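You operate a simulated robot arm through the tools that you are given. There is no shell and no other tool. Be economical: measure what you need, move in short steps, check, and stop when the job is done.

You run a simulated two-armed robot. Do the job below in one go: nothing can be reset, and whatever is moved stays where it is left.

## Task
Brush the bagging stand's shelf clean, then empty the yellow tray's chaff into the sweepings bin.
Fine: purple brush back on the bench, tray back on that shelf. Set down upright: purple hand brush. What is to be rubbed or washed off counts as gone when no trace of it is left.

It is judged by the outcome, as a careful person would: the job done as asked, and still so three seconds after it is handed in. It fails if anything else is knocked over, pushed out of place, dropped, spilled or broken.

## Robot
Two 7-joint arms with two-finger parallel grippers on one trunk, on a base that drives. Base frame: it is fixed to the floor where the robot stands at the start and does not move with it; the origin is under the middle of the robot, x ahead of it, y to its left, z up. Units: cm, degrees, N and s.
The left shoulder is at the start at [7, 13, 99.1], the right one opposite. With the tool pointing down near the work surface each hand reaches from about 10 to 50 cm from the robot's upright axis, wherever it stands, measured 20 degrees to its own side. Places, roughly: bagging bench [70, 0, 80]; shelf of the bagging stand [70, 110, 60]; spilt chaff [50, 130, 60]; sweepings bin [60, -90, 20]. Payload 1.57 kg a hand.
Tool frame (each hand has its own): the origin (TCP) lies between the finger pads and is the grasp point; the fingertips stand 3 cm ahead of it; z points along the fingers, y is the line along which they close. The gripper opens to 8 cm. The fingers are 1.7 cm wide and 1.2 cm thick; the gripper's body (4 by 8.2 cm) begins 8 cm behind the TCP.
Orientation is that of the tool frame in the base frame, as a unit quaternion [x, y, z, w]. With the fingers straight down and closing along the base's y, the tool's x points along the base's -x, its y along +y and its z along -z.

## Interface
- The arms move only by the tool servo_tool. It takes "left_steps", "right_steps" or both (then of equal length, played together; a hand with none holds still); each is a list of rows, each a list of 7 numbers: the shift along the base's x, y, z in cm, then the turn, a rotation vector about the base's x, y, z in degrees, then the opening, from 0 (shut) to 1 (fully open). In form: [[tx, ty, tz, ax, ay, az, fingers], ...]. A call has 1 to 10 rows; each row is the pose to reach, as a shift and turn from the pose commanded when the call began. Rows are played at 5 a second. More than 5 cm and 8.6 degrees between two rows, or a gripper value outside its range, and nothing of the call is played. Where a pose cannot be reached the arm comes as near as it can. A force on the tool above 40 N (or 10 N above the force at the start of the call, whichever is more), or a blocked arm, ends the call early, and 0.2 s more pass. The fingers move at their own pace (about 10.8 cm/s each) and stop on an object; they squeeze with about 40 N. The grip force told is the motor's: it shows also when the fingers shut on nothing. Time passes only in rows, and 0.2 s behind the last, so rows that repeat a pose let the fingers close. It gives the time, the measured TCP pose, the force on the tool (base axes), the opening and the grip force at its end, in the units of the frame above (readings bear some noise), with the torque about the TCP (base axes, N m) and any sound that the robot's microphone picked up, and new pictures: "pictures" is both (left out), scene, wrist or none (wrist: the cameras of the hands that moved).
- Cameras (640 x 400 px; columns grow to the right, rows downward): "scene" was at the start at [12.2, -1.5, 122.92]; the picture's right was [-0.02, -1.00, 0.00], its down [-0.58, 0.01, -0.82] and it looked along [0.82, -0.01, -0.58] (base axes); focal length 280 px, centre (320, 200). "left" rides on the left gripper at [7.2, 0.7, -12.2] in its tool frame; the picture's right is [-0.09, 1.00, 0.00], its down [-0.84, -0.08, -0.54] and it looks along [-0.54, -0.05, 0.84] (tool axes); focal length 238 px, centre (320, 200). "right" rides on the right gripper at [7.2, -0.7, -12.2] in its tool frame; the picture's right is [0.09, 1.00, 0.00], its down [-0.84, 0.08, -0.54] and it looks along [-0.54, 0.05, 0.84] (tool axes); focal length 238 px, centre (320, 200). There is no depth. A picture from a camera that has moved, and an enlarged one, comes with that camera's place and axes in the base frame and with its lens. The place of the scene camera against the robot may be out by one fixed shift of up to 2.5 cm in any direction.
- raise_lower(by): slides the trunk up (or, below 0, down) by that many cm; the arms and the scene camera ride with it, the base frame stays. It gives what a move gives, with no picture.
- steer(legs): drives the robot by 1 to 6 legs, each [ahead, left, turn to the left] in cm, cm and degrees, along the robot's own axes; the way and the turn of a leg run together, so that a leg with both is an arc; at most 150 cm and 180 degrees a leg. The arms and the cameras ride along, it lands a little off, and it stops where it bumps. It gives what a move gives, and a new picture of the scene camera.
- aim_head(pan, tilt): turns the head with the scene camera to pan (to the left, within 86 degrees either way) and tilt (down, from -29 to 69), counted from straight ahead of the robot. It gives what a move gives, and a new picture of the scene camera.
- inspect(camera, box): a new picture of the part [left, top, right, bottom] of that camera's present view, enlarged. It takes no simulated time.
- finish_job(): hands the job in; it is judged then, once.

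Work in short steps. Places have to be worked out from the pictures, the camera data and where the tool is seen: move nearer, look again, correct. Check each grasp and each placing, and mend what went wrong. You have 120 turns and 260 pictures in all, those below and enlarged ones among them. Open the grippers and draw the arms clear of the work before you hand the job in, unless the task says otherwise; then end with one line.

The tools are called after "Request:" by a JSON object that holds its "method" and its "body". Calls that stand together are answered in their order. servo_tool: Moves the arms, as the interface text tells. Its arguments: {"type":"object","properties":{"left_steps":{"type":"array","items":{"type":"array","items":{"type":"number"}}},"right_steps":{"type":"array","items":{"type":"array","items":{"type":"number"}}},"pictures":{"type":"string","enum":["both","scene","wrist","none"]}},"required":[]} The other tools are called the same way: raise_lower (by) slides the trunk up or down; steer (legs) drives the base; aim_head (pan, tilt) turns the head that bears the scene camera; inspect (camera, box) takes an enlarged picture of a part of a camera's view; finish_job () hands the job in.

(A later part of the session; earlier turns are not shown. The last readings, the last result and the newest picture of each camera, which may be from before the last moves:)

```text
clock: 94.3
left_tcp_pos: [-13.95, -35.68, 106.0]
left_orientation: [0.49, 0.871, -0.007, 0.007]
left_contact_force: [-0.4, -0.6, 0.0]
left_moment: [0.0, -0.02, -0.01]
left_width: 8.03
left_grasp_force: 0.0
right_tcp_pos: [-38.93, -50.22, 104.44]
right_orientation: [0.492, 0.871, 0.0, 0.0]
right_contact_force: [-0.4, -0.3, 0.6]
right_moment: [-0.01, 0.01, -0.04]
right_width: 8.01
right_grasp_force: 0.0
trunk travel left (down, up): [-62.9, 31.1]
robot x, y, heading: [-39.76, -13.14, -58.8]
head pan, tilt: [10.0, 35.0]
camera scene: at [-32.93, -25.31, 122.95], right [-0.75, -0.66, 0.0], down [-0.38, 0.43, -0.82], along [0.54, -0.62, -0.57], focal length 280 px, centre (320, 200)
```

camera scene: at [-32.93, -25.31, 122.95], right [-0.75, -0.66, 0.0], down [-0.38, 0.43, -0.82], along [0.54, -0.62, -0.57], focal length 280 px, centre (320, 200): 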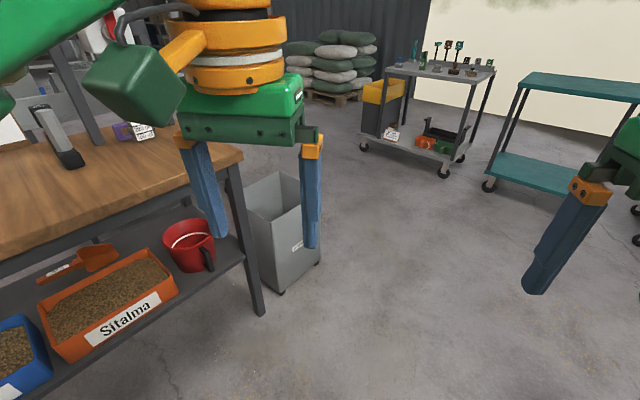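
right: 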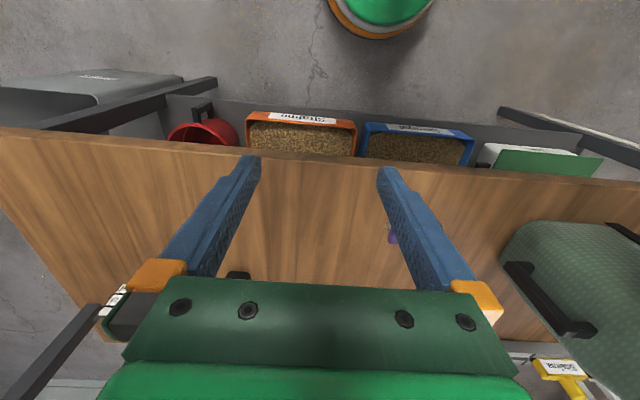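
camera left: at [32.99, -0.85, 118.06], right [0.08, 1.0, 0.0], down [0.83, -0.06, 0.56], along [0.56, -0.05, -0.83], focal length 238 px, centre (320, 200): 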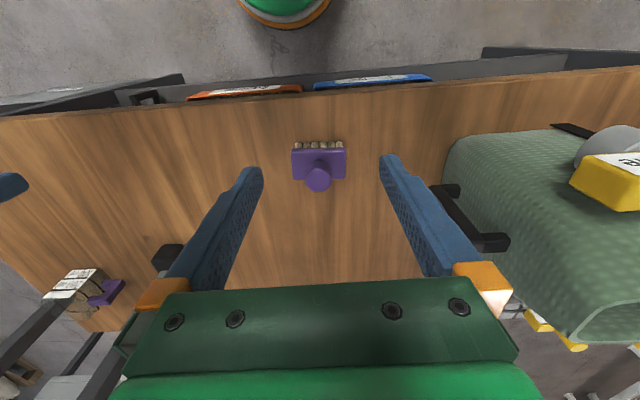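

The bin is the grey open box at the bench's right end: x≈42–72, y≈−82…−111, rim z≈48. Now return to the stand for the tray, facing it squarely with hands lowered.

Request:
{"method": "steer", "body": {"legs": [[0, 0, 59], [0, 109, 0]]}}

Request:
{"method": "raise_lower", "body": {"by": -26}}

Request:
{"method": "aim_head", "body": {"pan": 0, "tilt": 40}}

```text
clock: 102.6
left_tcp_pos: [-3.55, 108.2, 106.08]
left_orientation: [0.016, 1.0, -0.003, 0.009]
left_contact_force: [-0.2, 0.3, -0.2]
left_moment: [-0.01, 0.02, -0.02]
left_width: 8.01
left_grasp_force: 0.0
right_tcp_pos: [-4.91, 79.44, 104.28]
right_orientation: [0.016, 1.0, 0.0, 0.0]
right_contact_force: [1.0, 0.5, -0.6]
right_moment: [0.03, -0.03, 0.0]
right_width: 7.99
right_grasp_force: 0.1
trunk travel left (down, up): [-62.9, 31.1]
robot x, y, heading: [-36.51, 99.06, -2.1]
head pan, tilt: [10.0, 35.0]
camera scene: at [-24.44, 98.69, 122.95], right [0.14, -0.99, 0.0], down [-0.57, -0.08, -0.82], along [0.81, 0.12, -0.57], focal length 280 px, centre (320, 200)
```

scene: 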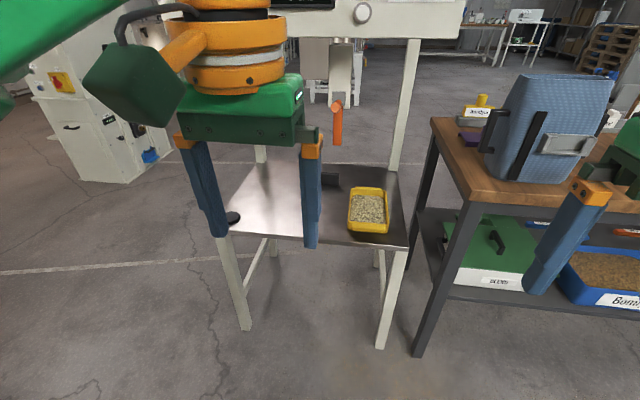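

```text
clock: 105.3
left_tcp_pos: [-3.55, 108.2, 80.0]
left_orientation: [0.015, 1.0, -0.003, 0.009]
left_contact_force: [0.1, 0.1, -0.5]
left_moment: [0.01, -0.03, 0.0]
left_width: 7.96
left_grasp_force: 0.0
right_tcp_pos: [-4.96, 79.44, 78.29]
right_orientation: [0.018, 1.0, 0.0, -0.001]
right_contact_force: [-0.3, 0.6, 0.0]
right_moment: [0.02, -0.02, 0.02]
right_width: 8.01
right_grasp_force: 0.1
trunk travel left (down, up): [-36.9, 57.1]
robot x, y, heading: [-36.54, 99.01, -2.0]
head pan, tilt: [10.0, 35.0]
```

```text
clock: 106.0
left_tcp_pos: [-3.59, 108.2, 80.04]
left_orientation: [0.015, 1.0, -0.002, 0.009]
left_contact_force: [-0.8, -0.6, 0.1]
left_moment: [0.0, 0.02, 0.0]
left_width: 8.01
left_grasp_force: 0.1
right_tcp_pos: [-4.82, 79.25, 78.38]
right_orientation: [0.017, 1.0, 0.0, -0.001]
right_contact_force: [0.3, 0.5, 0.6]
right_moment: [0.02, 0.0, 0.0]
right_width: 8.02
right_grasp_force: 0.1
trunk travel left (down, up): [-36.9, 57.1]
robot x, y, heading: [-36.8, 99.06, -1.8]
head pan, tilt: [0.0, 40.0]
camera scene: at [-24.66, 97.21, 96.19], right [-0.03, -1.0, 0.0], down [-0.64, 0.02, -0.77], along [0.77, -0.03, -0.64], focal length 280 px, centre (320, 200)
```

scene: 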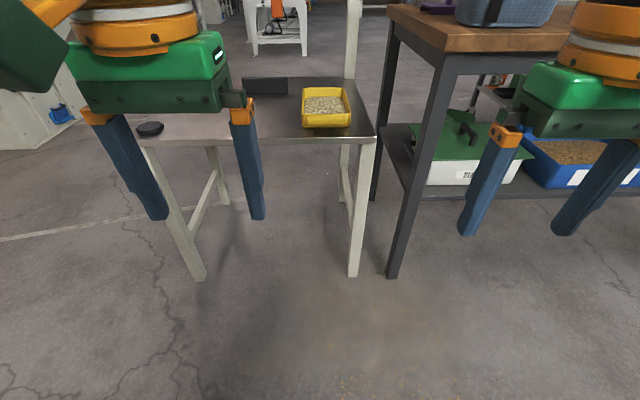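

Tray centre ≈(52,92); bench's left edge ≈ y 69, so I draw the hands inward before driving in.

Request:
{"method": "servo_tool", "body": {"left_steps": [[0, -2, 1, 0, 0, 0, 1], [0, -3, 2, 0, 0, 0, 1]], "right_steps": [[0, 3, 2, 0, 0, 0, 1], [0, 5, 3.7, 0, 0, 0, 1]], "pictures": "none"}}

Request:
{"method": "steer", "body": {"legs": [[0, 0, 2], [40, -1, 0]]}}

Request:
{"method": "inspect", "body": {"camera": "right", "box": [0, 0, 640, 400]}}

```text
clock: 106.6
left_tcp_pos: [-3.45, 105.16, 82.21]
left_orientation: [0.016, 1.0, -0.005, 0.011]
left_contact_force: [-0.1, -1.2, -0.9]
left_moment: [0.0, -0.01, 0.0]
left_width: 8.0
left_grasp_force: 0.1
right_tcp_pos: [-4.98, 84.69, 82.01]
right_orientation: [0.017, 1.0, 0.0, 0.0]
right_contact_force: [-0.4, 0.9, 0.3]
right_moment: [0.03, -0.02, 0.0]
right_width: 7.98
right_grasp_force: 0.0
trunk travel left (down, up): [-36.9, 57.1]
robot x, y, heading: [-36.56, 99.15, -2.0]
head pan, tilt: [0.0, 40.0]
```

```text
clock: 109.5
left_tcp_pos: [36.51, 105.18, 82.0]
left_orientation: [-0.001, 1.0, -0.003, 0.01]
left_contact_force: [-0.1, -0.1, 0.1]
left_moment: [0.02, -0.01, 0.01]
left_width: 8.03
left_grasp_force: 0.1
right_tcp_pos: [35.92, 84.62, 81.94]
right_orientation: [0.001, 1.0, 0.0, 0.0]
right_contact_force: [0.3, 0.1, -0.5]
right_moment: [0.01, 0.05, 0.01]
right_width: 8.03
right_grasp_force: 0.1
trunk travel left (down, up): [-36.9, 57.1]
robot x, y, heading: [3.82, 97.85, 0.0]
head pan, tilt: [0.0, 40.0]
camera scene: at [15.56, 96.63, 96.19], right [0.0, -1.0, 0.0], down [-0.64, 0.0, -0.77], along [0.77, 0.0, -0.64], focal length 280 px, centre (320, 200)
```

scene: 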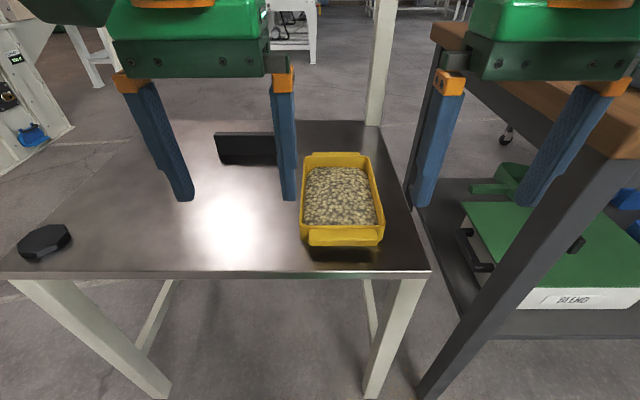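

```text
1.00 times, centred on (320, 200) of right (not enlarged: the box is as wide or as high as the picture)
camera zoom: at [28.75, 83.97, 94.24], right [-0.09, 1.0, 0.0], down [0.84, 0.08, 0.54], along [0.54, 0.05, -0.84], focal length 238 px, centre (320, 200)
```

zoom: 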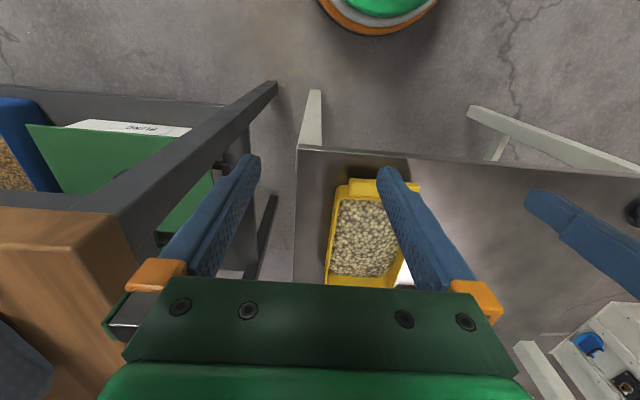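

Request:
{"method": "inspect", "body": {"camera": "scene", "box": [270, 140, 430, 260]}}

```text
3.33 times, centred on (350, 200) of scene
camera zoom: at [15.56, 96.63, 96.19], right [0.0, -1.0, 0.0], down [-0.64, 0.0, -0.77], along [0.77, 0.0, -0.64], focal length 934 px, centre (220, 200)
```

zoom: 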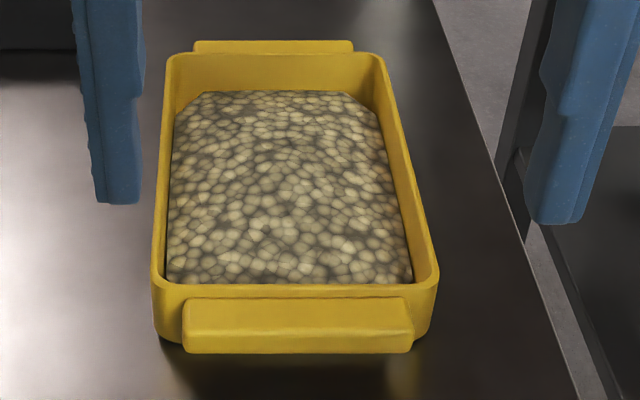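

The tray has thick end handles and thin side walls; I plan a two-handed pinch of the long side walls (y≈84 and 96.7 at x≈55). First check right-elbow clearance to the bench corner.

Request:
{"method": "aim_head", "body": {"pan": -50, "tilt": 45}}

```text
clock: 110.7
left_tcp_pos: [36.48, 105.24, 82.12]
left_orientation: [0.0, 1.0, -0.003, 0.01]
left_contact_force: [0.2, -0.3, 0.1]
left_moment: [0.01, -0.03, -0.02]
left_width: 7.98
left_grasp_force: 0.0
right_tcp_pos: [35.9, 84.65, 82.13]
right_orientation: [0.002, 1.0, -0.001, 0.001]
right_contact_force: [-0.8, 0.0, -0.7]
right_moment: [-0.02, 0.03, 0.0]
right_width: 7.99
right_grasp_force: 0.1
trunk travel left (down, up): [-36.9, 57.1]
robot x, y, heading: [3.9, 97.71, 0.2]
head pan, tilt: [-50.0, 45.0]
camera scene: at [12.26, 90.41, 95.47], right [-0.77, -0.64, 0.0], down [-0.45, 0.54, -0.71], along [0.45, -0.54, -0.71], focal length 280 px, centre (320, 200)
```

scene: 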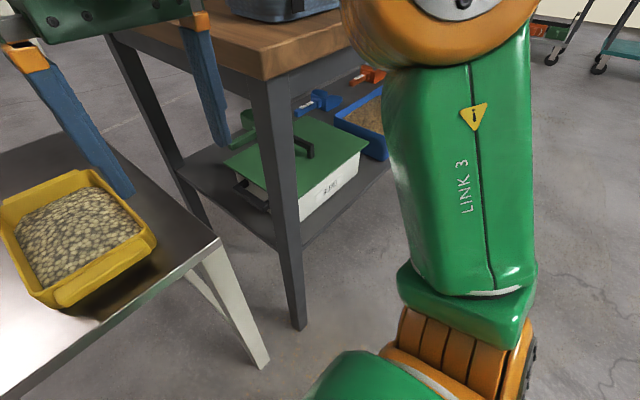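

The right elbow (≈(20,67,90)) would come near the bench corner, so I shift 5.5 cm left while closing in, after raising the trunk 6 cm.

Request:
{"method": "raise_lower", "body": {"by": 6}}

Request:
{"method": "steer", "body": {"legs": [[0, 5.5, 0], [9, 0, 0]]}}

```text
clock: 111.7
left_tcp_pos: [36.58, 105.27, 88.08]
left_orientation: [0.0, 1.0, -0.003, 0.01]
left_contact_force: [0.4, -0.6, -0.4]
left_moment: [0.0, -0.02, 0.03]
left_width: 8.01
left_grasp_force: 0.1
right_tcp_pos: [35.92, 84.72, 88.01]
right_orientation: [0.001, 1.0, 0.0, 0.0]
right_contact_force: [-0.8, -0.3, -0.2]
right_moment: [-0.01, -0.02, 0.02]
right_width: 8.02
right_grasp_force: 0.1
trunk travel left (down, up): [-42.9, 51.1]
robot x, y, heading: [3.71, 98.0, -0.1]
head pan, tilt: [-50.0, 45.0]
```

```text
clock: 113.3
left_tcp_pos: [45.61, 110.64, 88.09]
left_orientation: [0.0, 1.0, -0.003, 0.01]
left_contact_force: [0.5, 0.4, -0.2]
left_moment: [-0.01, 0.03, 0.02]
left_width: 8.02
left_grasp_force: 0.0
right_tcp_pos: [44.85, 90.03, 88.1]
right_orientation: [0.001, 1.0, 0.0, -0.001]
right_contact_force: [0.3, 0.3, 0.0]
right_moment: [-0.01, -0.01, -0.02]
right_width: 7.99
right_grasp_force: 0.0
trunk travel left (down, up): [-42.9, 51.1]
robot x, y, heading: [12.6, 103.23, 0.1]
head pan, tilt: [-50.0, 45.0]
camera scene: at [21.29, 95.85, 101.46], right [-0.77, -0.64, 0.0], down [-0.45, 0.54, -0.71], along [0.45, -0.54, -0.71], focal length 280 px, centre (320, 200)
```

scene: 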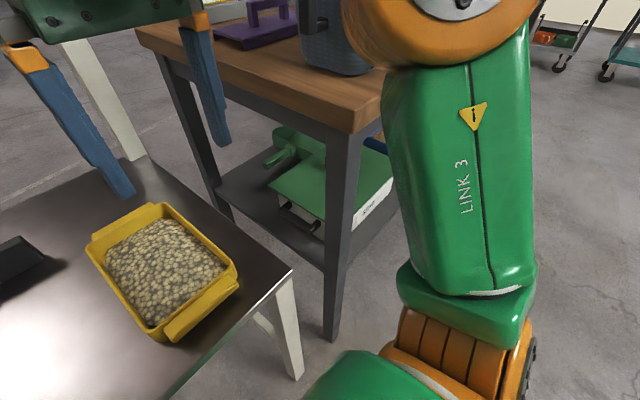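

Clear. Bring both hands over the tray's side walls at a safe height (tips ≥ 4 cm above the rim).

Request:
{"method": "aim_head", "body": {"pan": -8, "tilt": 48}}

Request:
{"method": "servo_tool", "body": {"left_steps": [[2, -3, -2, 0, 0, 0, 0.7], [4, -6, -4, 0, 0, 0, 0.7], [6, -9, -6, 0, 0, 0, 0.7], [8, -12, -8, 0, 0, 0, 0.7], [9, -13, -10, 0, 0, 0, 0.7], [9, -13, -12, 0, 0, 0, 0.7]], "right_steps": [[2, -3, -2, 0, 0, 0, 0.7], [4, -5, -4, 0, 0, 0, 0.7], [6, -6, -6, 0, 0, 0, 0.7], [8, -6, -8, 0, 0, 0, 0.7], [9, -6, -10, 0, 0, 0, 0.7], [9, -6, -12, 0, 0, 0, 0.7]]}}

```text
clock: 114.4
left_tcp_pos: [45.43, 110.65, 88.19]
left_orientation: [0.0, 1.0, -0.003, 0.01]
left_contact_force: [1.2, 0.0, -1.4]
left_moment: [0.03, 0.03, 0.01]
left_width: 8.01
left_grasp_force: 0.0
right_tcp_pos: [44.73, 90.08, 87.98]
right_orientation: [0.002, 1.0, -0.001, 0.0]
right_contact_force: [0.3, 0.2, -0.4]
right_moment: [0.01, 0.01, 0.01]
right_width: 7.99
right_grasp_force: 0.0
trunk travel left (down, up): [-42.9, 51.1]
robot x, y, heading: [12.59, 103.19, 0.1]
head pan, tilt: [-8.0, 48.0]
camera scene: at [23.86, 100.96, 101.05], right [-0.14, -0.99, 0.0], down [-0.74, 0.11, -0.67], along [0.66, -0.1, -0.74], focal length 280 px, centre (320, 200)
```

scene: 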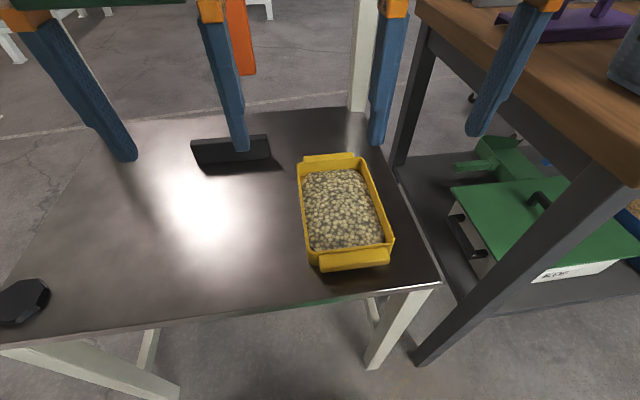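

```text
clock: 114.8
left_tcp_pos: [46.48, 109.19, 87.23]
left_orientation: [-0.005, 1.0, -0.007, 0.015]
left_contact_force: [-10.8, 9.0, 1.6]
left_moment: [-1.14, -1.54, -0.08]
left_width: 5.62
left_grasp_force: 0.0
right_tcp_pos: [45.81, 88.21, 86.93]
right_orientation: [0.001, 1.0, -0.002, 0.003]
right_contact_force: [-0.3, -0.6, -0.3]
right_moment: [-0.01, -0.04, 0.01]
right_width: 5.62
right_grasp_force: 0.0
trunk travel left (down, up): [-42.9, 51.1]
robot x, y, heading: [12.69, 103.64, -0.0]
head pan, tilt: [-8.0, 48.0]
stopped in row 1 (left hand): the force on the tool passed its limit at 66 N (the readings are from after the stop); the commanded pose is now the measured one
camera scene: at [23.29, 101.39, 101.13], right [-0.14, -0.99, 0.0], down [-0.73, 0.1, -0.67], along [0.67, -0.1, -0.74], focal length 280 px, centre (320, 200)
camera right: at [38.69, 87.59, 99.06], right [-0.09, 1.0, 0.0], down [0.83, 0.08, 0.55], along [0.54, 0.05, -0.84], focal length 238 px, centre (320, 200)
camera left: at [38.88, 109.98, 99.13], right [0.08, 1.0, -0.01], down [0.82, -0.06, 0.57], along [0.57, -0.06, -0.82], focal length 238 px, centre (320, 200)
```

scene: 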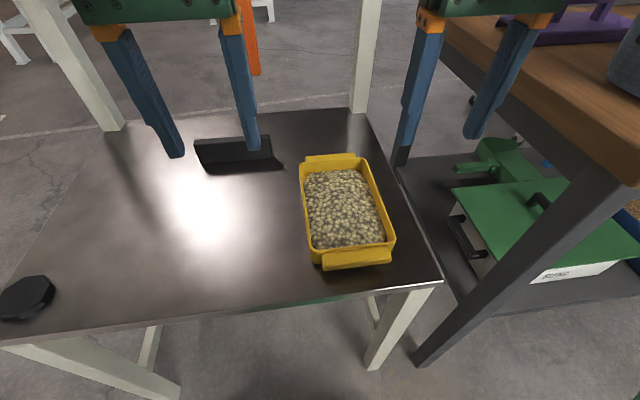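
right: 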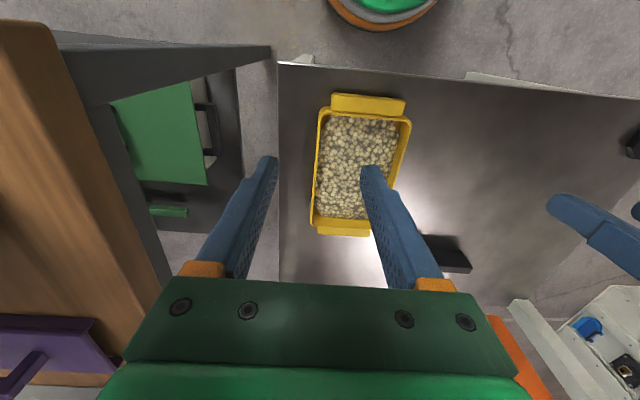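
left: 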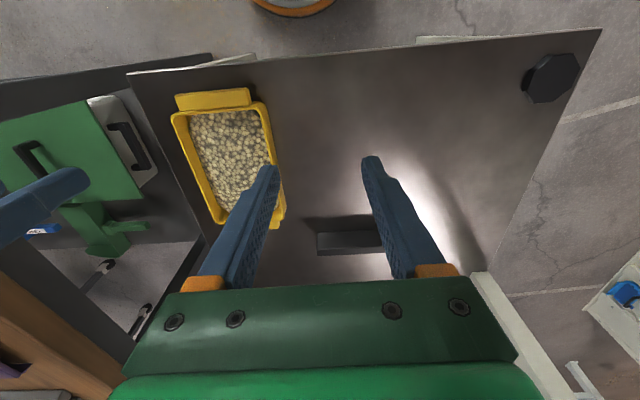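

The left wrist touched the orange crank that hangs at about (50–57,105,≥87). I withdraw the left hand from it right away and check the crank.

Request:
{"method": "servo_tool", "body": {"left_steps": [[-2, 2, 0, 0, 0, 0, 0.7], [-5, 4, 0, 0, 0, 0, 0.7], [-8, 6, 0, 0, 0, 0, 0.7], [-12, 8, 0, 0, 0, 0, 0.7]], "pictures": "none"}}

Request:
{"method": "aim_head", "body": {"pan": 5, "tilt": 15}}

```text
clock: 115.8
left_tcp_pos: [35.14, 117.0, 86.67]
left_orientation: [-0.004, 1.0, -0.004, 0.013]
left_contact_force: [0.3, -0.3, 0.9]
left_moment: [-0.03, 0.01, 0.02]
left_width: 5.62
left_grasp_force: 0.1
right_tcp_pos: [46.28, 87.88, 86.76]
right_orientation: [0.002, 1.0, 0.0, 0.0]
right_contact_force: [-1.2, 0.0, 0.0]
right_moment: [-0.05, 0.0, 0.0]
right_width: 5.59
right_grasp_force: 0.1
trunk travel left (down, up): [-42.9, 51.1]
robot x, y, heading: [12.69, 103.75, -0.2]
head pan, tilt: [-8.0, 48.0]
```

```text
clock: 116.8
left_tcp_pos: [35.35, 116.93, 86.69]
left_orientation: [-0.003, 1.0, -0.004, 0.012]
left_contact_force: [0.9, -0.2, -0.1]
left_moment: [-0.01, 0.0, -0.01]
left_width: 5.59
left_grasp_force: 0.1
right_tcp_pos: [46.35, 87.87, 86.64]
right_orientation: [0.001, 1.0, 0.0, 0.0]
right_contact_force: [-0.3, -0.5, 0.2]
right_moment: [-0.01, 0.0, 0.0]
right_width: 5.6
right_grasp_force: 0.0
trunk travel left (down, up): [-42.9, 51.1]
robot x, y, heading: [12.75, 103.44, -0.3]
head pan, tilt: [5.0, 15.0]
camera scene: at [25.36, 102.92, 106.14], right [0.09, -1.0, 0.0], down [-0.26, -0.02, -0.97], along [0.96, 0.08, -0.26], focal length 280 px, centre (320, 200)
```

scene: 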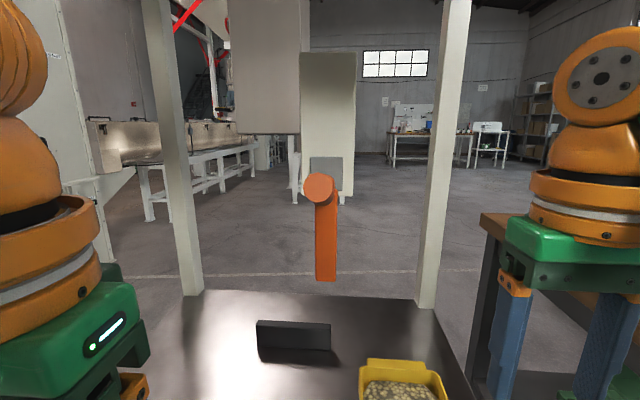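

Crank is unharmed. The left hand stays out; I'll use the right hand alone on the right wall. Wrist cameras put that wall at y≈88.4, x 46–64.5.

Request:
{"method": "servo_tool", "body": {"right_steps": [[3, 0.2, -2, 0, 0, 0, 0.7], [6, 0.4, -5, 0, 0, 0, 0.7], [8.6, 0.5, -8, 0, 0, 0, 0.7], [8.6, 0.5, -11, 0, 0, 0, 0.7], [8.6, 0.5, -13, 0, 0, 0, 0.7], [8.6, 0.5, -13, 0, 0, 0, 0.7]], "pictures": "wrist"}}

Request:
{"method": "aim_head", "body": {"pan": -15, "tilt": 42}}

```text
clock: 118.2
left_tcp_pos: [35.22, 116.93, 86.73]
left_orientation: [-0.003, 1.0, -0.004, 0.012]
left_contact_force: [0.1, 0.1, -0.4]
left_moment: [0.03, 0.02, 0.01]
left_width: 5.58
left_grasp_force: 0.1
right_tcp_pos: [54.69, 88.61, 73.67]
right_orientation: [0.001, 1.0, 0.0, 0.0]
right_contact_force: [0.4, 0.3, 1.2]
right_moment: [0.0, 0.01, -0.02]
right_width: 5.6
right_grasp_force: 0.0
trunk travel left (down, up): [-42.9, 51.1]
robot x, y, heading: [12.87, 103.34, -0.4]
head pan, tilt: [5.0, 15.0]
camera right: at [47.68, 87.93, 85.73], right [-0.09, 1.0, 0.0], down [0.84, 0.08, 0.54], along [0.54, 0.05, -0.84], focal length 238 px, centre (320, 200)
```

right: 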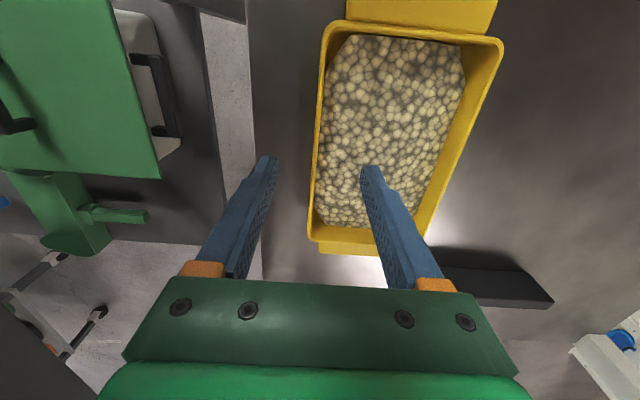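

```text
clock: 119.1
left_tcp_pos: [35.24, 116.99, 86.81]
left_orientation: [-0.004, 1.0, -0.005, 0.012]
left_contact_force: [-1.1, 0.6, -0.2]
left_moment: [0.02, 0.01, -0.02]
left_width: 5.61
left_grasp_force: 0.0
right_tcp_pos: [54.86, 88.75, 73.71]
right_orientation: [0.001, 1.0, 0.0, -0.001]
right_contact_force: [0.0, 0.6, -0.3]
right_moment: [-0.03, 0.01, 0.02]
right_width: 5.6
right_grasp_force: 0.0
trunk travel left (down, up): [-42.9, 51.1]
robot x, y, heading: [12.85, 103.76, -0.1]
head pan, tilt: [-15.0, 42.0]
camera scene: at [24.13, 99.95, 101.9], right [-0.26, -0.97, 0.0], down [-0.65, 0.17, -0.74], along [0.72, -0.19, -0.67], focal length 280 px, centre (320, 200)
```

scene: 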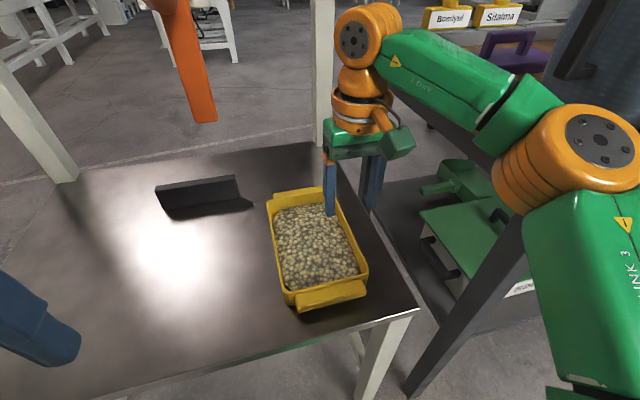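

Wall at y≈88.2, tray centre x≈56. Narrow the opening, align, and descend onto the wall while watching force.

Request:
{"method": "servo_tool", "body": {"right_steps": [[0.6, -0.3, 0, 0, 0, 0, 0.45], [1.2, -0.4, -2, 0, 0, 0, 0.45], [1.2, -0.4, -4, 0, 0, 0, 0.45], [1.2, -0.4, -4, 0, 0, 0, 0.45]], "pictures": "wrist"}}

Request:
{"method": "inspect", "body": {"camera": "scene", "box": [240, 130, 400, 230]}}

```text
clock: 120.1
left_tcp_pos: [35.3, 116.96, 86.74]
left_orientation: [-0.003, 1.0, -0.004, 0.011]
left_contact_force: [0.0, -0.3, -0.3]
left_moment: [-0.01, -0.01, -0.04]
left_width: 5.6
left_grasp_force: 0.1
right_tcp_pos: [56.06, 88.23, 69.56]
right_orientation: [0.0, 1.0, 0.0, 0.0]
right_contact_force: [1.3, -0.5, -0.2]
right_moment: [0.0, 0.02, -0.01]
right_width: 3.59
right_grasp_force: 0.1
trunk travel left (down, up): [-42.9, 51.1]
robot x, y, heading: [12.65, 103.69, 0.1]
head pan, tilt: [-15.0, 42.0]
camera right: at [48.89, 87.59, 81.76], right [-0.09, 1.0, 0.0], down [0.84, 0.08, 0.54], along [0.54, 0.05, -0.84], focal length 238 px, centre (320, 200)
```

right: 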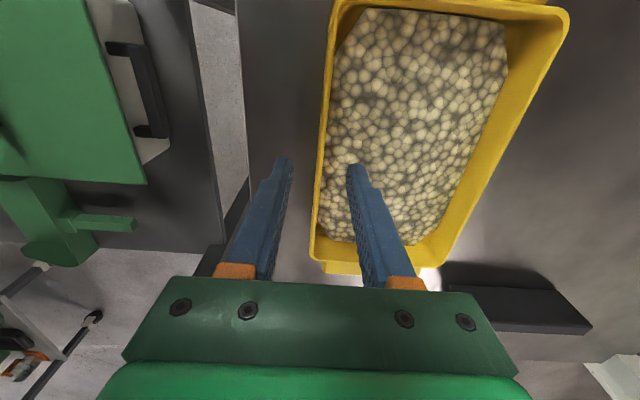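

```text
4.00 times, centred on (320, 180) of scene
camera zoom: at [24.12, 99.95, 101.9], right [-0.26, -0.97, 0.0], down [-0.65, 0.17, -0.74], along [0.72, -0.19, -0.67], focal length 1121 px, centre (320, 280)
```

zoom: 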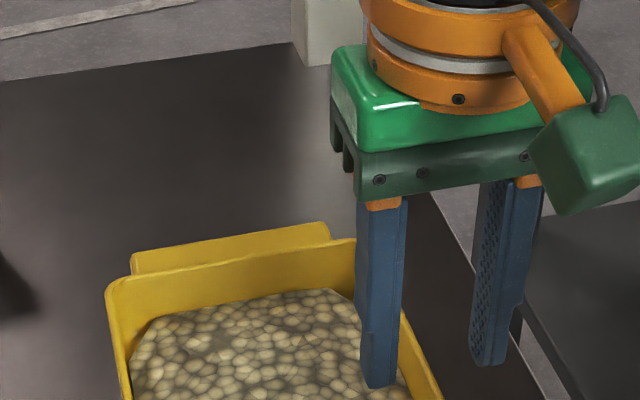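

The wall is between the fingers. Descend further in small steps.

Request:
{"method": "servo_tool", "body": {"right_steps": [[0, 0, -1, 0, 0, 0, 0.45], [0, 0, -2, 0, 0, 0, 0.45], [0, 0, -2.7, 0, 0, 0, 0.45], [0, 0, -2.7, 0, 0, 0, 0.45]], "pictures": "wrist"}}

Request:
{"method": "inspect", "body": {"camera": "scene", "box": [240, 140, 400, 240]}}

```text
clock: 121.1
left_tcp_pos: [35.15, 116.98, 86.84]
left_orientation: [-0.003, 1.0, -0.004, 0.011]
left_contact_force: [-0.1, 0.2, -0.5]
left_moment: [-0.03, 0.02, -0.02]
left_width: 5.6
left_grasp_force: 0.1
right_tcp_pos: [56.04, 88.01, 66.86]
right_orientation: [0.001, 1.0, 0.0, 0.0]
right_contact_force: [0.4, -0.2, 0.2]
right_moment: [0.0, 0.01, 0.0]
right_width: 3.58
right_grasp_force: 0.0
trunk travel left (down, up): [-42.9, 51.1]
robot x, y, heading: [12.56, 103.88, 0.1]
head pan, tilt: [-15.0, 42.0]
camera right: at [48.95, 87.34, 79.07], right [-0.09, 1.0, 0.0], down [0.84, 0.08, 0.54], along [0.54, 0.05, -0.84], focal length 238 px, centre (320, 200)
```

right: 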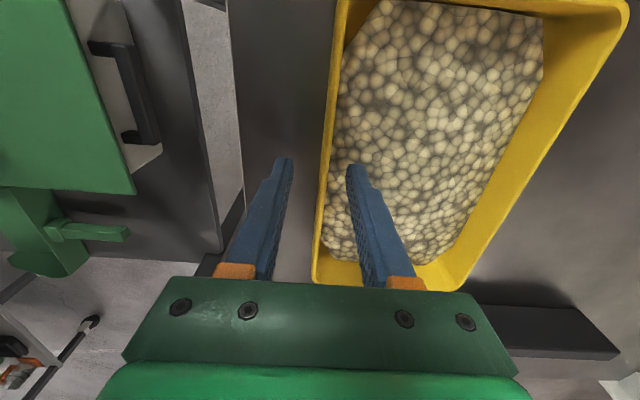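

```text
4.00 times, centred on (320, 190) of scene
camera zoom: at [24.13, 99.95, 101.9], right [-0.26, -0.97, 0.0], down [-0.65, 0.17, -0.74], along [0.72, -0.19, -0.67], focal length 1121 px, centre (320, 240)
```

zoom: 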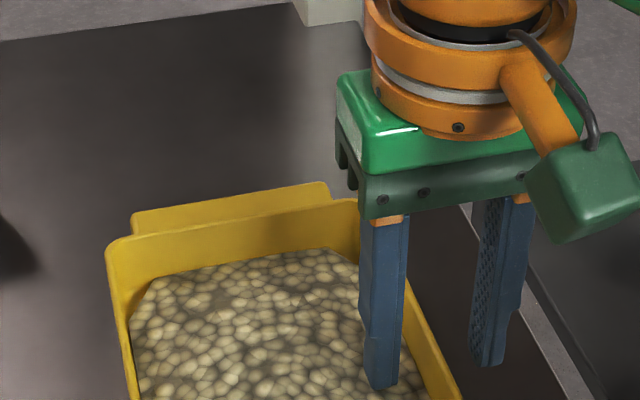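

The inner fingertip is still visible above the chaff, so the tray sits lower (shelf ≈ 60). Go down another 2 cm carefully.

Request:
{"method": "servo_tool", "body": {"right_steps": [[0, 0, -0.7, 0, 0, 0, 0.45], [0, 0, -1.4, 0, 0, 0, 0.45], [0, 0, -2, 0, 0, 0, 0.45], [0, 0, -2, 0, 0, 0, 0.45]], "pictures": "wrist"}}

Request:
{"method": "inspect", "body": {"camera": "scene", "box": [240, 140, 400, 240]}}

```text
clock: 122.2
left_tcp_pos: [34.76, 116.97, 86.92]
left_orientation: [-0.004, 1.0, -0.005, 0.014]
left_contact_force: [-0.2, -1.3, 0.2]
left_moment: [0.04, 0.0, 0.02]
left_width: 5.61
left_grasp_force: 0.0
right_tcp_pos: [56.0, 88.02, 65.36]
right_orientation: [0.002, 1.0, 0.003, 0.007]
right_contact_force: [-3.5, -0.5, 19.1]
right_moment: [0.4, 0.25, 0.21]
right_width: 3.51
right_grasp_force: 0.1
trunk travel left (down, up): [-42.9, 51.1]
robot x, y, heading: [13.15, 103.39, -0.3]
head pan, tilt: [-15.0, 42.0]
stopped in row 4 (right hand): the force on the tool passed its limit at 42 N (the readings are from after the stop); the commanded pose is now the measured one
camera right: at [48.65, 87.32, 77.45], right [-0.09, 1.0, 0.0], down [0.83, 0.07, 0.55], along [0.55, 0.05, -0.83], focal length 238 px, centre (320, 200)
```

right: 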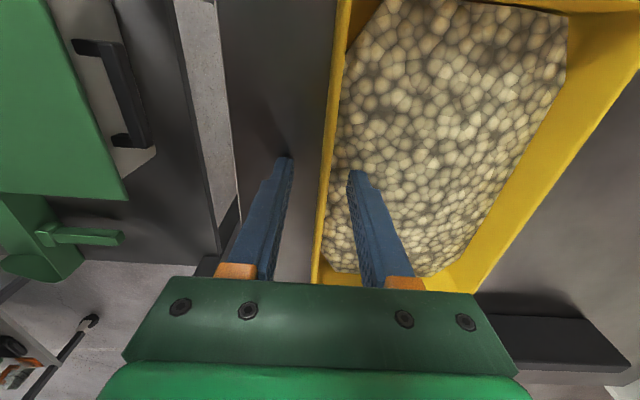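

```text
4.00 times, centred on (320, 190) of scene
camera zoom: at [23.69, 99.97, 101.95], right [-0.26, -0.97, 0.0], down [-0.64, 0.17, -0.75], along [0.72, -0.19, -0.67], focal length 1121 px, centre (320, 240)
```

zoom: 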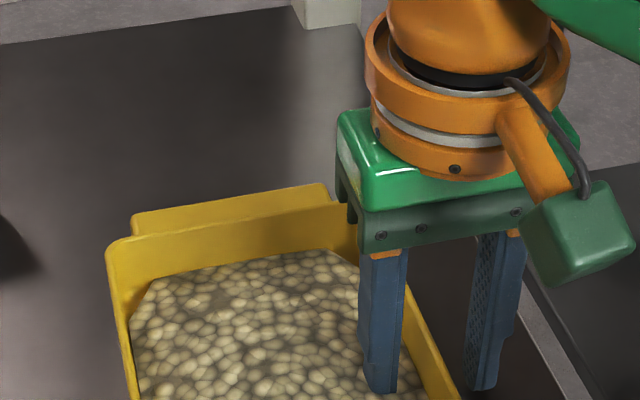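

Tip touched the tray floor/fill at z≈62.3. Ease up 0.3 and close on the wall.

Request:
{"method": "servo_tool", "body": {"right_steps": [[0, 0, 0.4, 0, 0, 0, 0.45], [0, 0, 0.4, 0, 0, 0, 0.2], [0, 0, 0.4, 0, 0, 0, 0], [0, 0, 0.4, 0, 0, 0, 0], [0, 0, 0.4, 0, 0, 0, 0]], "pictures": "wrist"}}

Request:
{"method": "inspect", "body": {"camera": "scene", "box": [240, 140, 400, 240]}}

```text
clock: 123.4
left_tcp_pos: [35.21, 116.8, 86.73]
left_orientation: [-0.003, 1.0, -0.004, 0.012]
left_contact_force: [0.1, 0.2, -0.5]
left_moment: [0.01, -0.03, 0.0]
left_width: 5.61
left_grasp_force: 0.0
right_tcp_pos: [56.31, 88.01, 65.41]
right_orientation: [0.002, 1.0, 0.002, 0.003]
right_contact_force: [-0.9, 0.5, 0.0]
right_moment: [-0.15, 0.03, 0.0]
right_width: 0.4
right_grasp_force: 24.5
trunk travel left (down, up): [-42.9, 51.1]
robot x, y, heading: [12.55, 103.57, -0.2]
head pan, tilt: [-15.0, 42.0]
camera right: at [49.12, 87.28, 77.57], right [-0.09, 1.0, 0.0], down [0.83, 0.07, 0.55], along [0.55, 0.05, -0.84], focal length 238 px, centre (320, 200)
```

right: 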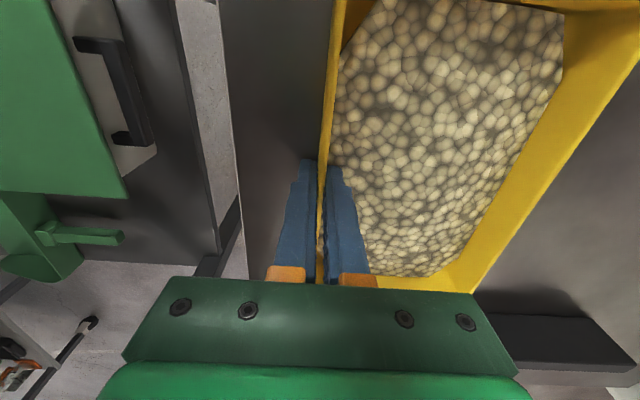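

```text
4.00 times, centred on (320, 190) of scene
camera zoom: at [24.19, 99.93, 101.89], right [-0.26, -0.97, 0.0], down [-0.65, 0.17, -0.74], along [0.72, -0.19, -0.67], focal length 1121 px, centre (320, 240)
```

zoom: 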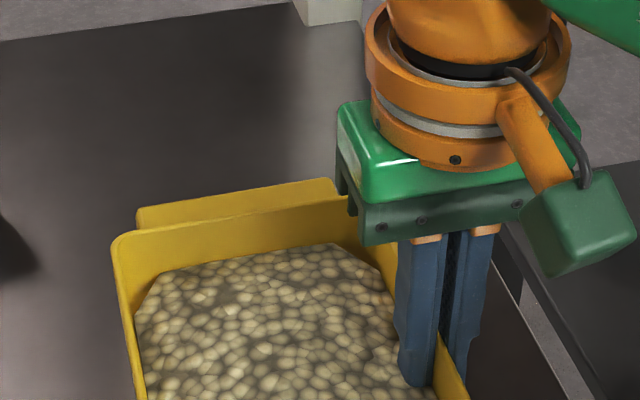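

Wall (0.4 cm thick) is gripped. Test lift of 1 cm.

Request:
{"method": "servo_tool", "body": {"right_steps": [[0, 0, 0, 0, 0, 0, 0], [0, 0, 0.3, 0, 0, 0, 0], [0, 0, 0.7, 0, 0, 0, 0], [0, 0, 1.2, 0, 0, 0, 0], [0, 0, 1.2, 0, 0, 0, 0]], "pictures": "scene"}}

Request:
{"method": "inspect", "body": {"camera": "scene", "box": [220, 160, 420, 320]}}

```text
clock: 124.6
left_tcp_pos: [35.21, 116.95, 86.76]
left_orientation: [-0.004, 1.0, -0.004, 0.011]
left_contact_force: [-0.3, -0.2, -0.7]
left_moment: [-0.01, -0.01, 0.0]
left_width: 5.6
left_grasp_force: 0.1
right_tcp_pos: [56.3, 87.91, 66.64]
right_orientation: [0.001, 1.0, 0.002, 0.003]
right_contact_force: [-0.7, 0.0, -2.0]
right_moment: [-0.13, 0.0, 0.01]
right_width: 0.39
right_grasp_force: 24.6
trunk travel left (down, up): [-42.9, 51.1]
robot x, y, heading: [12.77, 103.34, -0.2]
head pan, tilt: [-15.0, 42.0]
camera scene: at [24.19, 99.93, 101.89], right [-0.26, -0.97, 0.0], down [-0.65, 0.17, -0.74], along [0.72, -0.19, -0.67], focal length 280 px, centre (320, 200)
```

scene: 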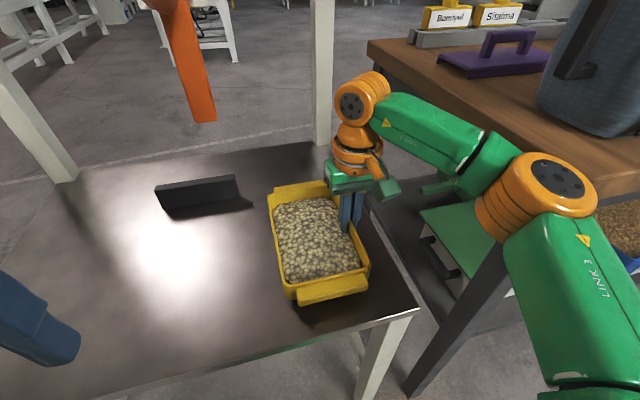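

```text
2.50 times, centred on (320, 240) of scene
camera zoom: at [24.19, 99.93, 101.89], right [-0.26, -0.97, 0.0], down [-0.65, 0.17, -0.74], along [0.72, -0.19, -0.67], focal length 700 px, centre (320, 100)
```

zoom: 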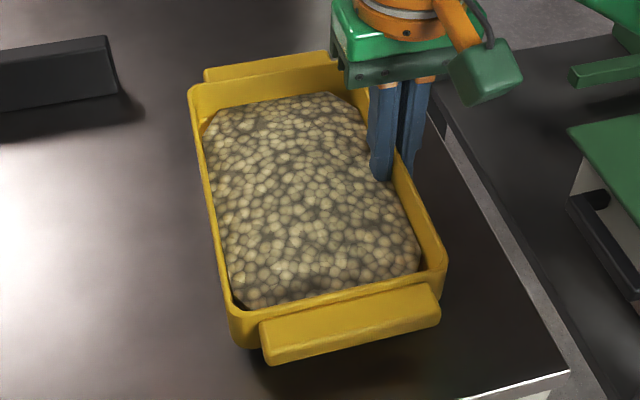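

The tray lifts level and weighs only ~2 N. One hand suffices. Raise 5 cm more slowly, then check.

Request:
{"method": "servo_tool", "body": {"right_steps": [[0, 0, 0.7, 0, 0, 0, 0], [0, 0, 1.5, 0, 0, 0, 0], [0, 0, 2.5, 0, 0, 0, 0], [0, 0, 3.5, 0, 0, 0, 0], [0, 0, 4.5, 0, 0, 0, 0], [0, 0, 5, 0, 0, 0, 0]], "pictures": "scene"}}

```text
clock: 126.0
left_tcp_pos: [35.18, 116.99, 86.88]
left_orientation: [-0.003, 1.0, -0.004, 0.011]
left_contact_force: [-0.7, 0.0, 0.6]
left_moment: [-0.01, -0.02, 0.02]
left_width: 5.58
left_grasp_force: 0.1
right_tcp_pos: [56.22, 87.95, 71.62]
right_orientation: [0.001, 1.0, 0.002, 0.004]
right_contact_force: [0.6, -0.6, -2.7]
right_moment: [-0.14, 0.04, 0.01]
right_width: 0.39
right_grasp_force: 25.1
trunk travel left (down, up): [-42.9, 51.1]
robot x, y, heading: [12.85, 103.44, 0.2]
head pan, tilt: [-15.0, 42.0]
camera scene: at [24.18, 99.93, 101.89], right [-0.26, -0.97, 0.0], down [-0.65, 0.17, -0.74], along [0.72, -0.19, -0.67], focal length 280 px, centre (320, 200)
```

scene: 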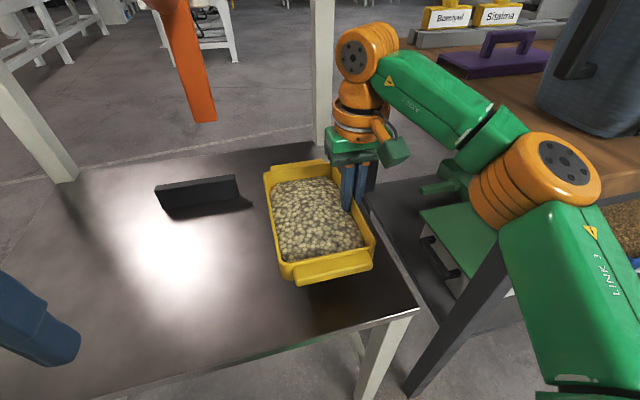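

Level and stable. Back straight out.

Request:
{"method": "steer", "body": {"legs": [[-52, 0, 0]]}}

```text
clock: 129.0
left_tcp_pos: [-16.06, 117.0, 86.82]
left_orientation: [-0.003, 1.0, -0.004, 0.011]
left_contact_force: [-1.0, -0.6, -0.2]
left_moment: [-0.02, -0.01, -0.01]
left_width: 5.6
left_grasp_force: 0.0
right_tcp_pos: [4.86, 88.03, 71.79]
right_orientation: [0.002, 1.0, 0.002, 0.004]
right_contact_force: [0.7, -0.6, -2.7]
right_moment: [-0.12, 0.0, 0.01]
right_width: 0.39
right_grasp_force: 24.6
trunk travel left (down, up): [-42.9, 51.1]
robot x, y, heading: [-38.52, 103.34, 0.1]
head pan, tilt: [-15.0, 42.0]
camera scene: at [-27.07, 99.98, 101.89], right [-0.26, -0.97, 0.0], down [-0.65, 0.17, -0.74], along [0.72, -0.19, -0.67], focal length 280 px, centre (320, 200)
```

scene: 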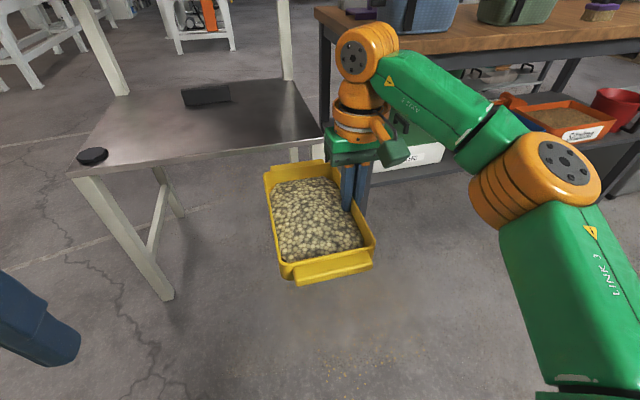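

Tray is held level. Travel right along the aisle toward the bin.

Request:
{"method": "steer", "body": {"legs": [[0, -100, 0], [0, -88, 0]]}}

Request:
{"method": "aim_head", "body": {"pan": 0, "tilt": 38}}

```text
clock: 138.6
left_tcp_pos: [-15.48, -73.24, 86.82]
left_orientation: [-0.01, 1.0, -0.004, 0.011]
left_contact_force: [-0.1, -0.3, 0.0]
left_moment: [-0.01, -0.04, 0.01]
left_width: 5.6
left_grasp_force: 0.1
right_tcp_pos: [5.95, -101.9, 71.64]
right_orientation: [-0.005, 1.0, 0.002, 0.004]
right_contact_force: [0.3, -0.7, -2.5]
right_moment: [-0.13, -0.02, -0.03]
right_width: 0.36
right_grasp_force: 24.7
trunk travel left (down, up): [-42.9, 51.1]
robot x, y, heading: [-37.6, -87.1, 0.5]
head pan, tilt: [-15.0, 42.0]
camera scene: at [-26.31, -90.3, 101.89], right [-0.25, -0.97, 0.0], down [-0.65, 0.17, -0.74], along [0.72, -0.18, -0.67], focal length 280 px, centre (320, 200)
```

scene: 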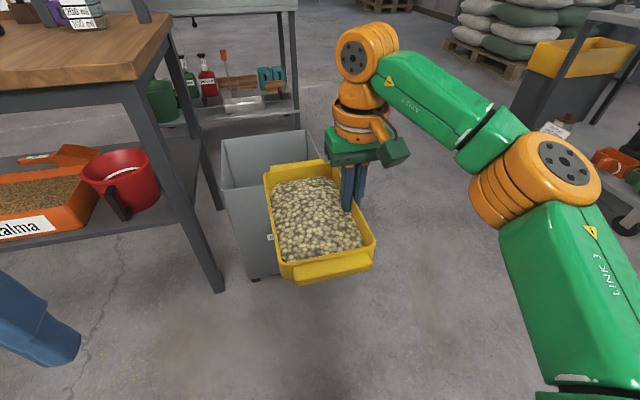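

```text
clock: 139.3
left_tcp_pos: [-15.4, -73.23, 86.64]
left_orientation: [-0.011, 1.0, -0.004, 0.011]
left_contact_force: [-0.4, -0.2, 0.2]
left_moment: [-0.03, 0.03, 0.0]
left_width: 5.62
left_grasp_force: 0.2
right_tcp_pos: [5.8, -101.83, 71.58]
right_orientation: [-0.005, 1.0, 0.001, 0.004]
right_contact_force: [-0.6, -0.5, -1.6]
right_moment: [-0.14, -0.02, 0.02]
right_width: 0.37
right_grasp_force: 25.1
trunk travel left (down, up): [-42.9, 51.1]
robot x, y, heading: [-37.9, -87.04, 0.8]
head pan, tilt: [0.0, 38.0]
camera scene: at [-25.78, -88.13, 102.48], right [0.01, -1.0, 0.0], down [-0.62, -0.01, -0.79], along [0.79, 0.01, -0.62], focal length 280 px, centre (320, 200)
```

scene: 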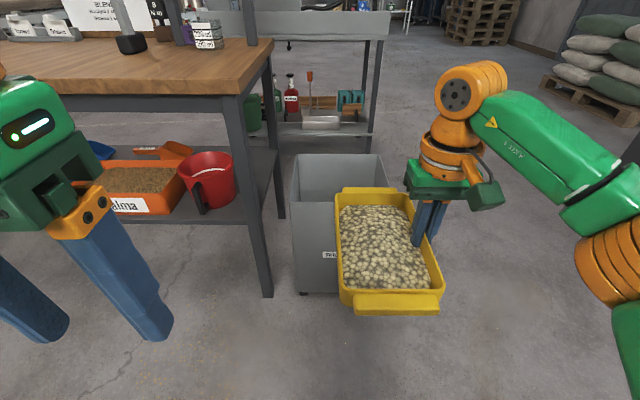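

Bin rim: x≈42–70, y≈−78…−110, z≈49; centre ≈(56,−93). I tuck the left hand up and back from the bench, then drive in with the tray over the bin.

Request:
{"method": "servo_tool", "body": {"left_steps": [[0, 0, 4, 0, 0, 0, 0.7], [-2, 0, 8, 0, 0, 0, 0.7], [-3, 0, 12, 0, 0, 0, 0.7]], "pictures": "none"}}

Request:
{"method": "steer", "body": {"legs": [[0, 2, -0.5], [46, 0, 0]]}}

Request:
{"method": "aim_head", "body": {"pan": -5, "tilt": 50}}

Request:
{"method": "inspect", "body": {"camera": "right", "box": [0, 0, 640, 400]}}

```text
clock: 140.1
left_tcp_pos: [-15.94, -75.38, 89.01]
left_orientation: [-0.01, 1.0, -0.004, 0.011]
left_contact_force: [0.6, -0.7, 0.2]
left_moment: [-0.01, -0.01, -0.02]
left_width: 5.64
left_grasp_force: 0.1
left hand out of reach, approached as far as the arm can: row 1, 2, 3
right_tcp_pos: [5.89, -101.87, 71.68]
right_orientation: [-0.006, 1.0, 0.002, 0.004]
right_contact_force: [-0.4, -0.6, -2.7]
right_moment: [-0.16, -0.03, -0.03]
right_width: 0.4
right_grasp_force: 24.5
trunk travel left (down, up): [-42.9, 51.1]
robot x, y, heading: [-37.54, -87.07, 0.8]
head pan, tilt: [0.0, 38.0]
```

```text
clock: 143.2
left_tcp_pos: [28.82, -73.73, 88.95]
left_orientation: [-0.001, 1.0, -0.005, 0.011]
left_contact_force: [0.3, -0.1, 0.0]
left_moment: [-0.02, 0.02, 0.03]
left_width: 5.6
left_grasp_force: 0.1
right_tcp_pos: [50.06, -100.57, 71.59]
right_orientation: [0.005, 1.0, 0.002, 0.004]
right_contact_force: [-0.2, -0.4, -2.6]
right_moment: [-0.11, -0.01, -0.01]
right_width: 0.39
right_grasp_force: 24.2
trunk travel left (down, up): [-42.9, 51.1]
robot x, y, heading: [6.34, -84.89, -0.4]
head pan, tilt: [0.0, 38.0]
camera scene: at [18.71, -86.37, 102.48], right [-0.01, -1.0, 0.0], down [-0.62, 0.0, -0.79], along [0.79, 0.0, -0.62], focal length 280 px, centre (320, 200)
```

scene: 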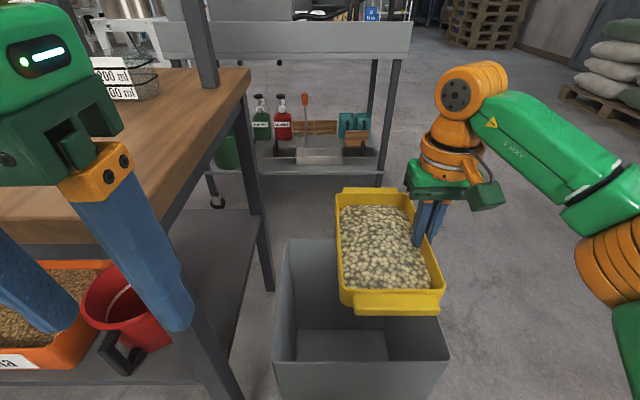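

```text
clock: 144.0
left_tcp_pos: [28.73, -73.63, 88.96]
left_orientation: [-0.001, 1.0, -0.005, 0.012]
left_contact_force: [-0.3, -0.6, -0.8]
left_moment: [0.0, 0.0, -0.01]
left_width: 5.59
left_grasp_force: 0.1
right_tcp_pos: [50.14, -100.57, 71.5]
right_orientation: [0.004, 1.0, 0.002, 0.003]
right_contact_force: [0.1, -1.1, -2.6]
right_moment: [-0.14, -0.01, 0.05]
right_width: 0.36
right_grasp_force: 24.6
trunk travel left (down, up): [-42.9, 51.1]
robot x, y, heading: [6.43, -84.99, -0.1]
head pan, tilt: [-5.0, 50.0]
camera scene: at [17.73, -87.04, 100.77], right [-0.09, -1.0, 0.0], down [-0.76, 0.07, -0.64], along [0.64, -0.06, -0.77], focal length 280 px, centre (320, 200)
```

scene: 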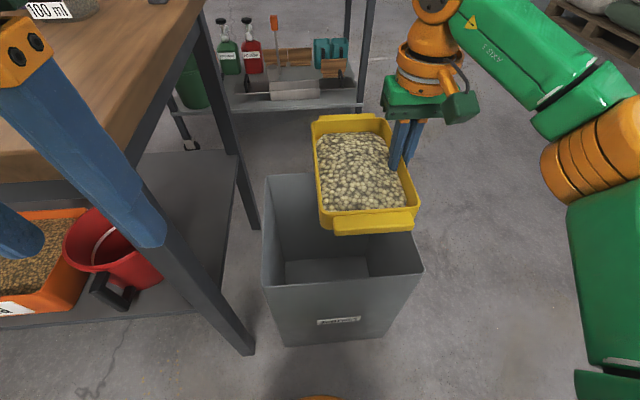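

```text
1.00 times, centred on (320, 200) of right (not enlarged: the box is as wide or as high as the picture)
camera zoom: at [42.87, -101.25, 83.78], right [-0.08, 1.0, 0.0], down [0.83, 0.07, 0.55], along [0.55, 0.05, -0.84], focal length 238 px, centre (320, 200)
```

zoom: 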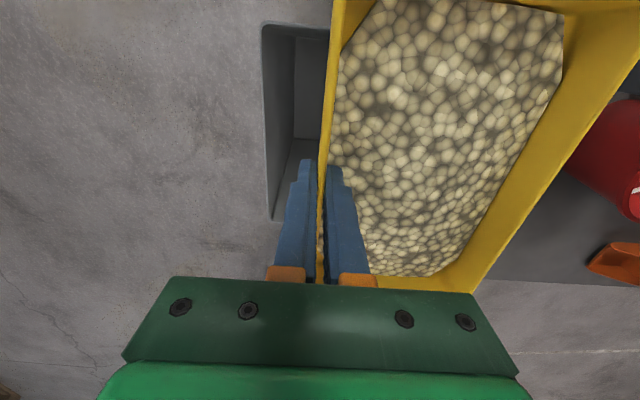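

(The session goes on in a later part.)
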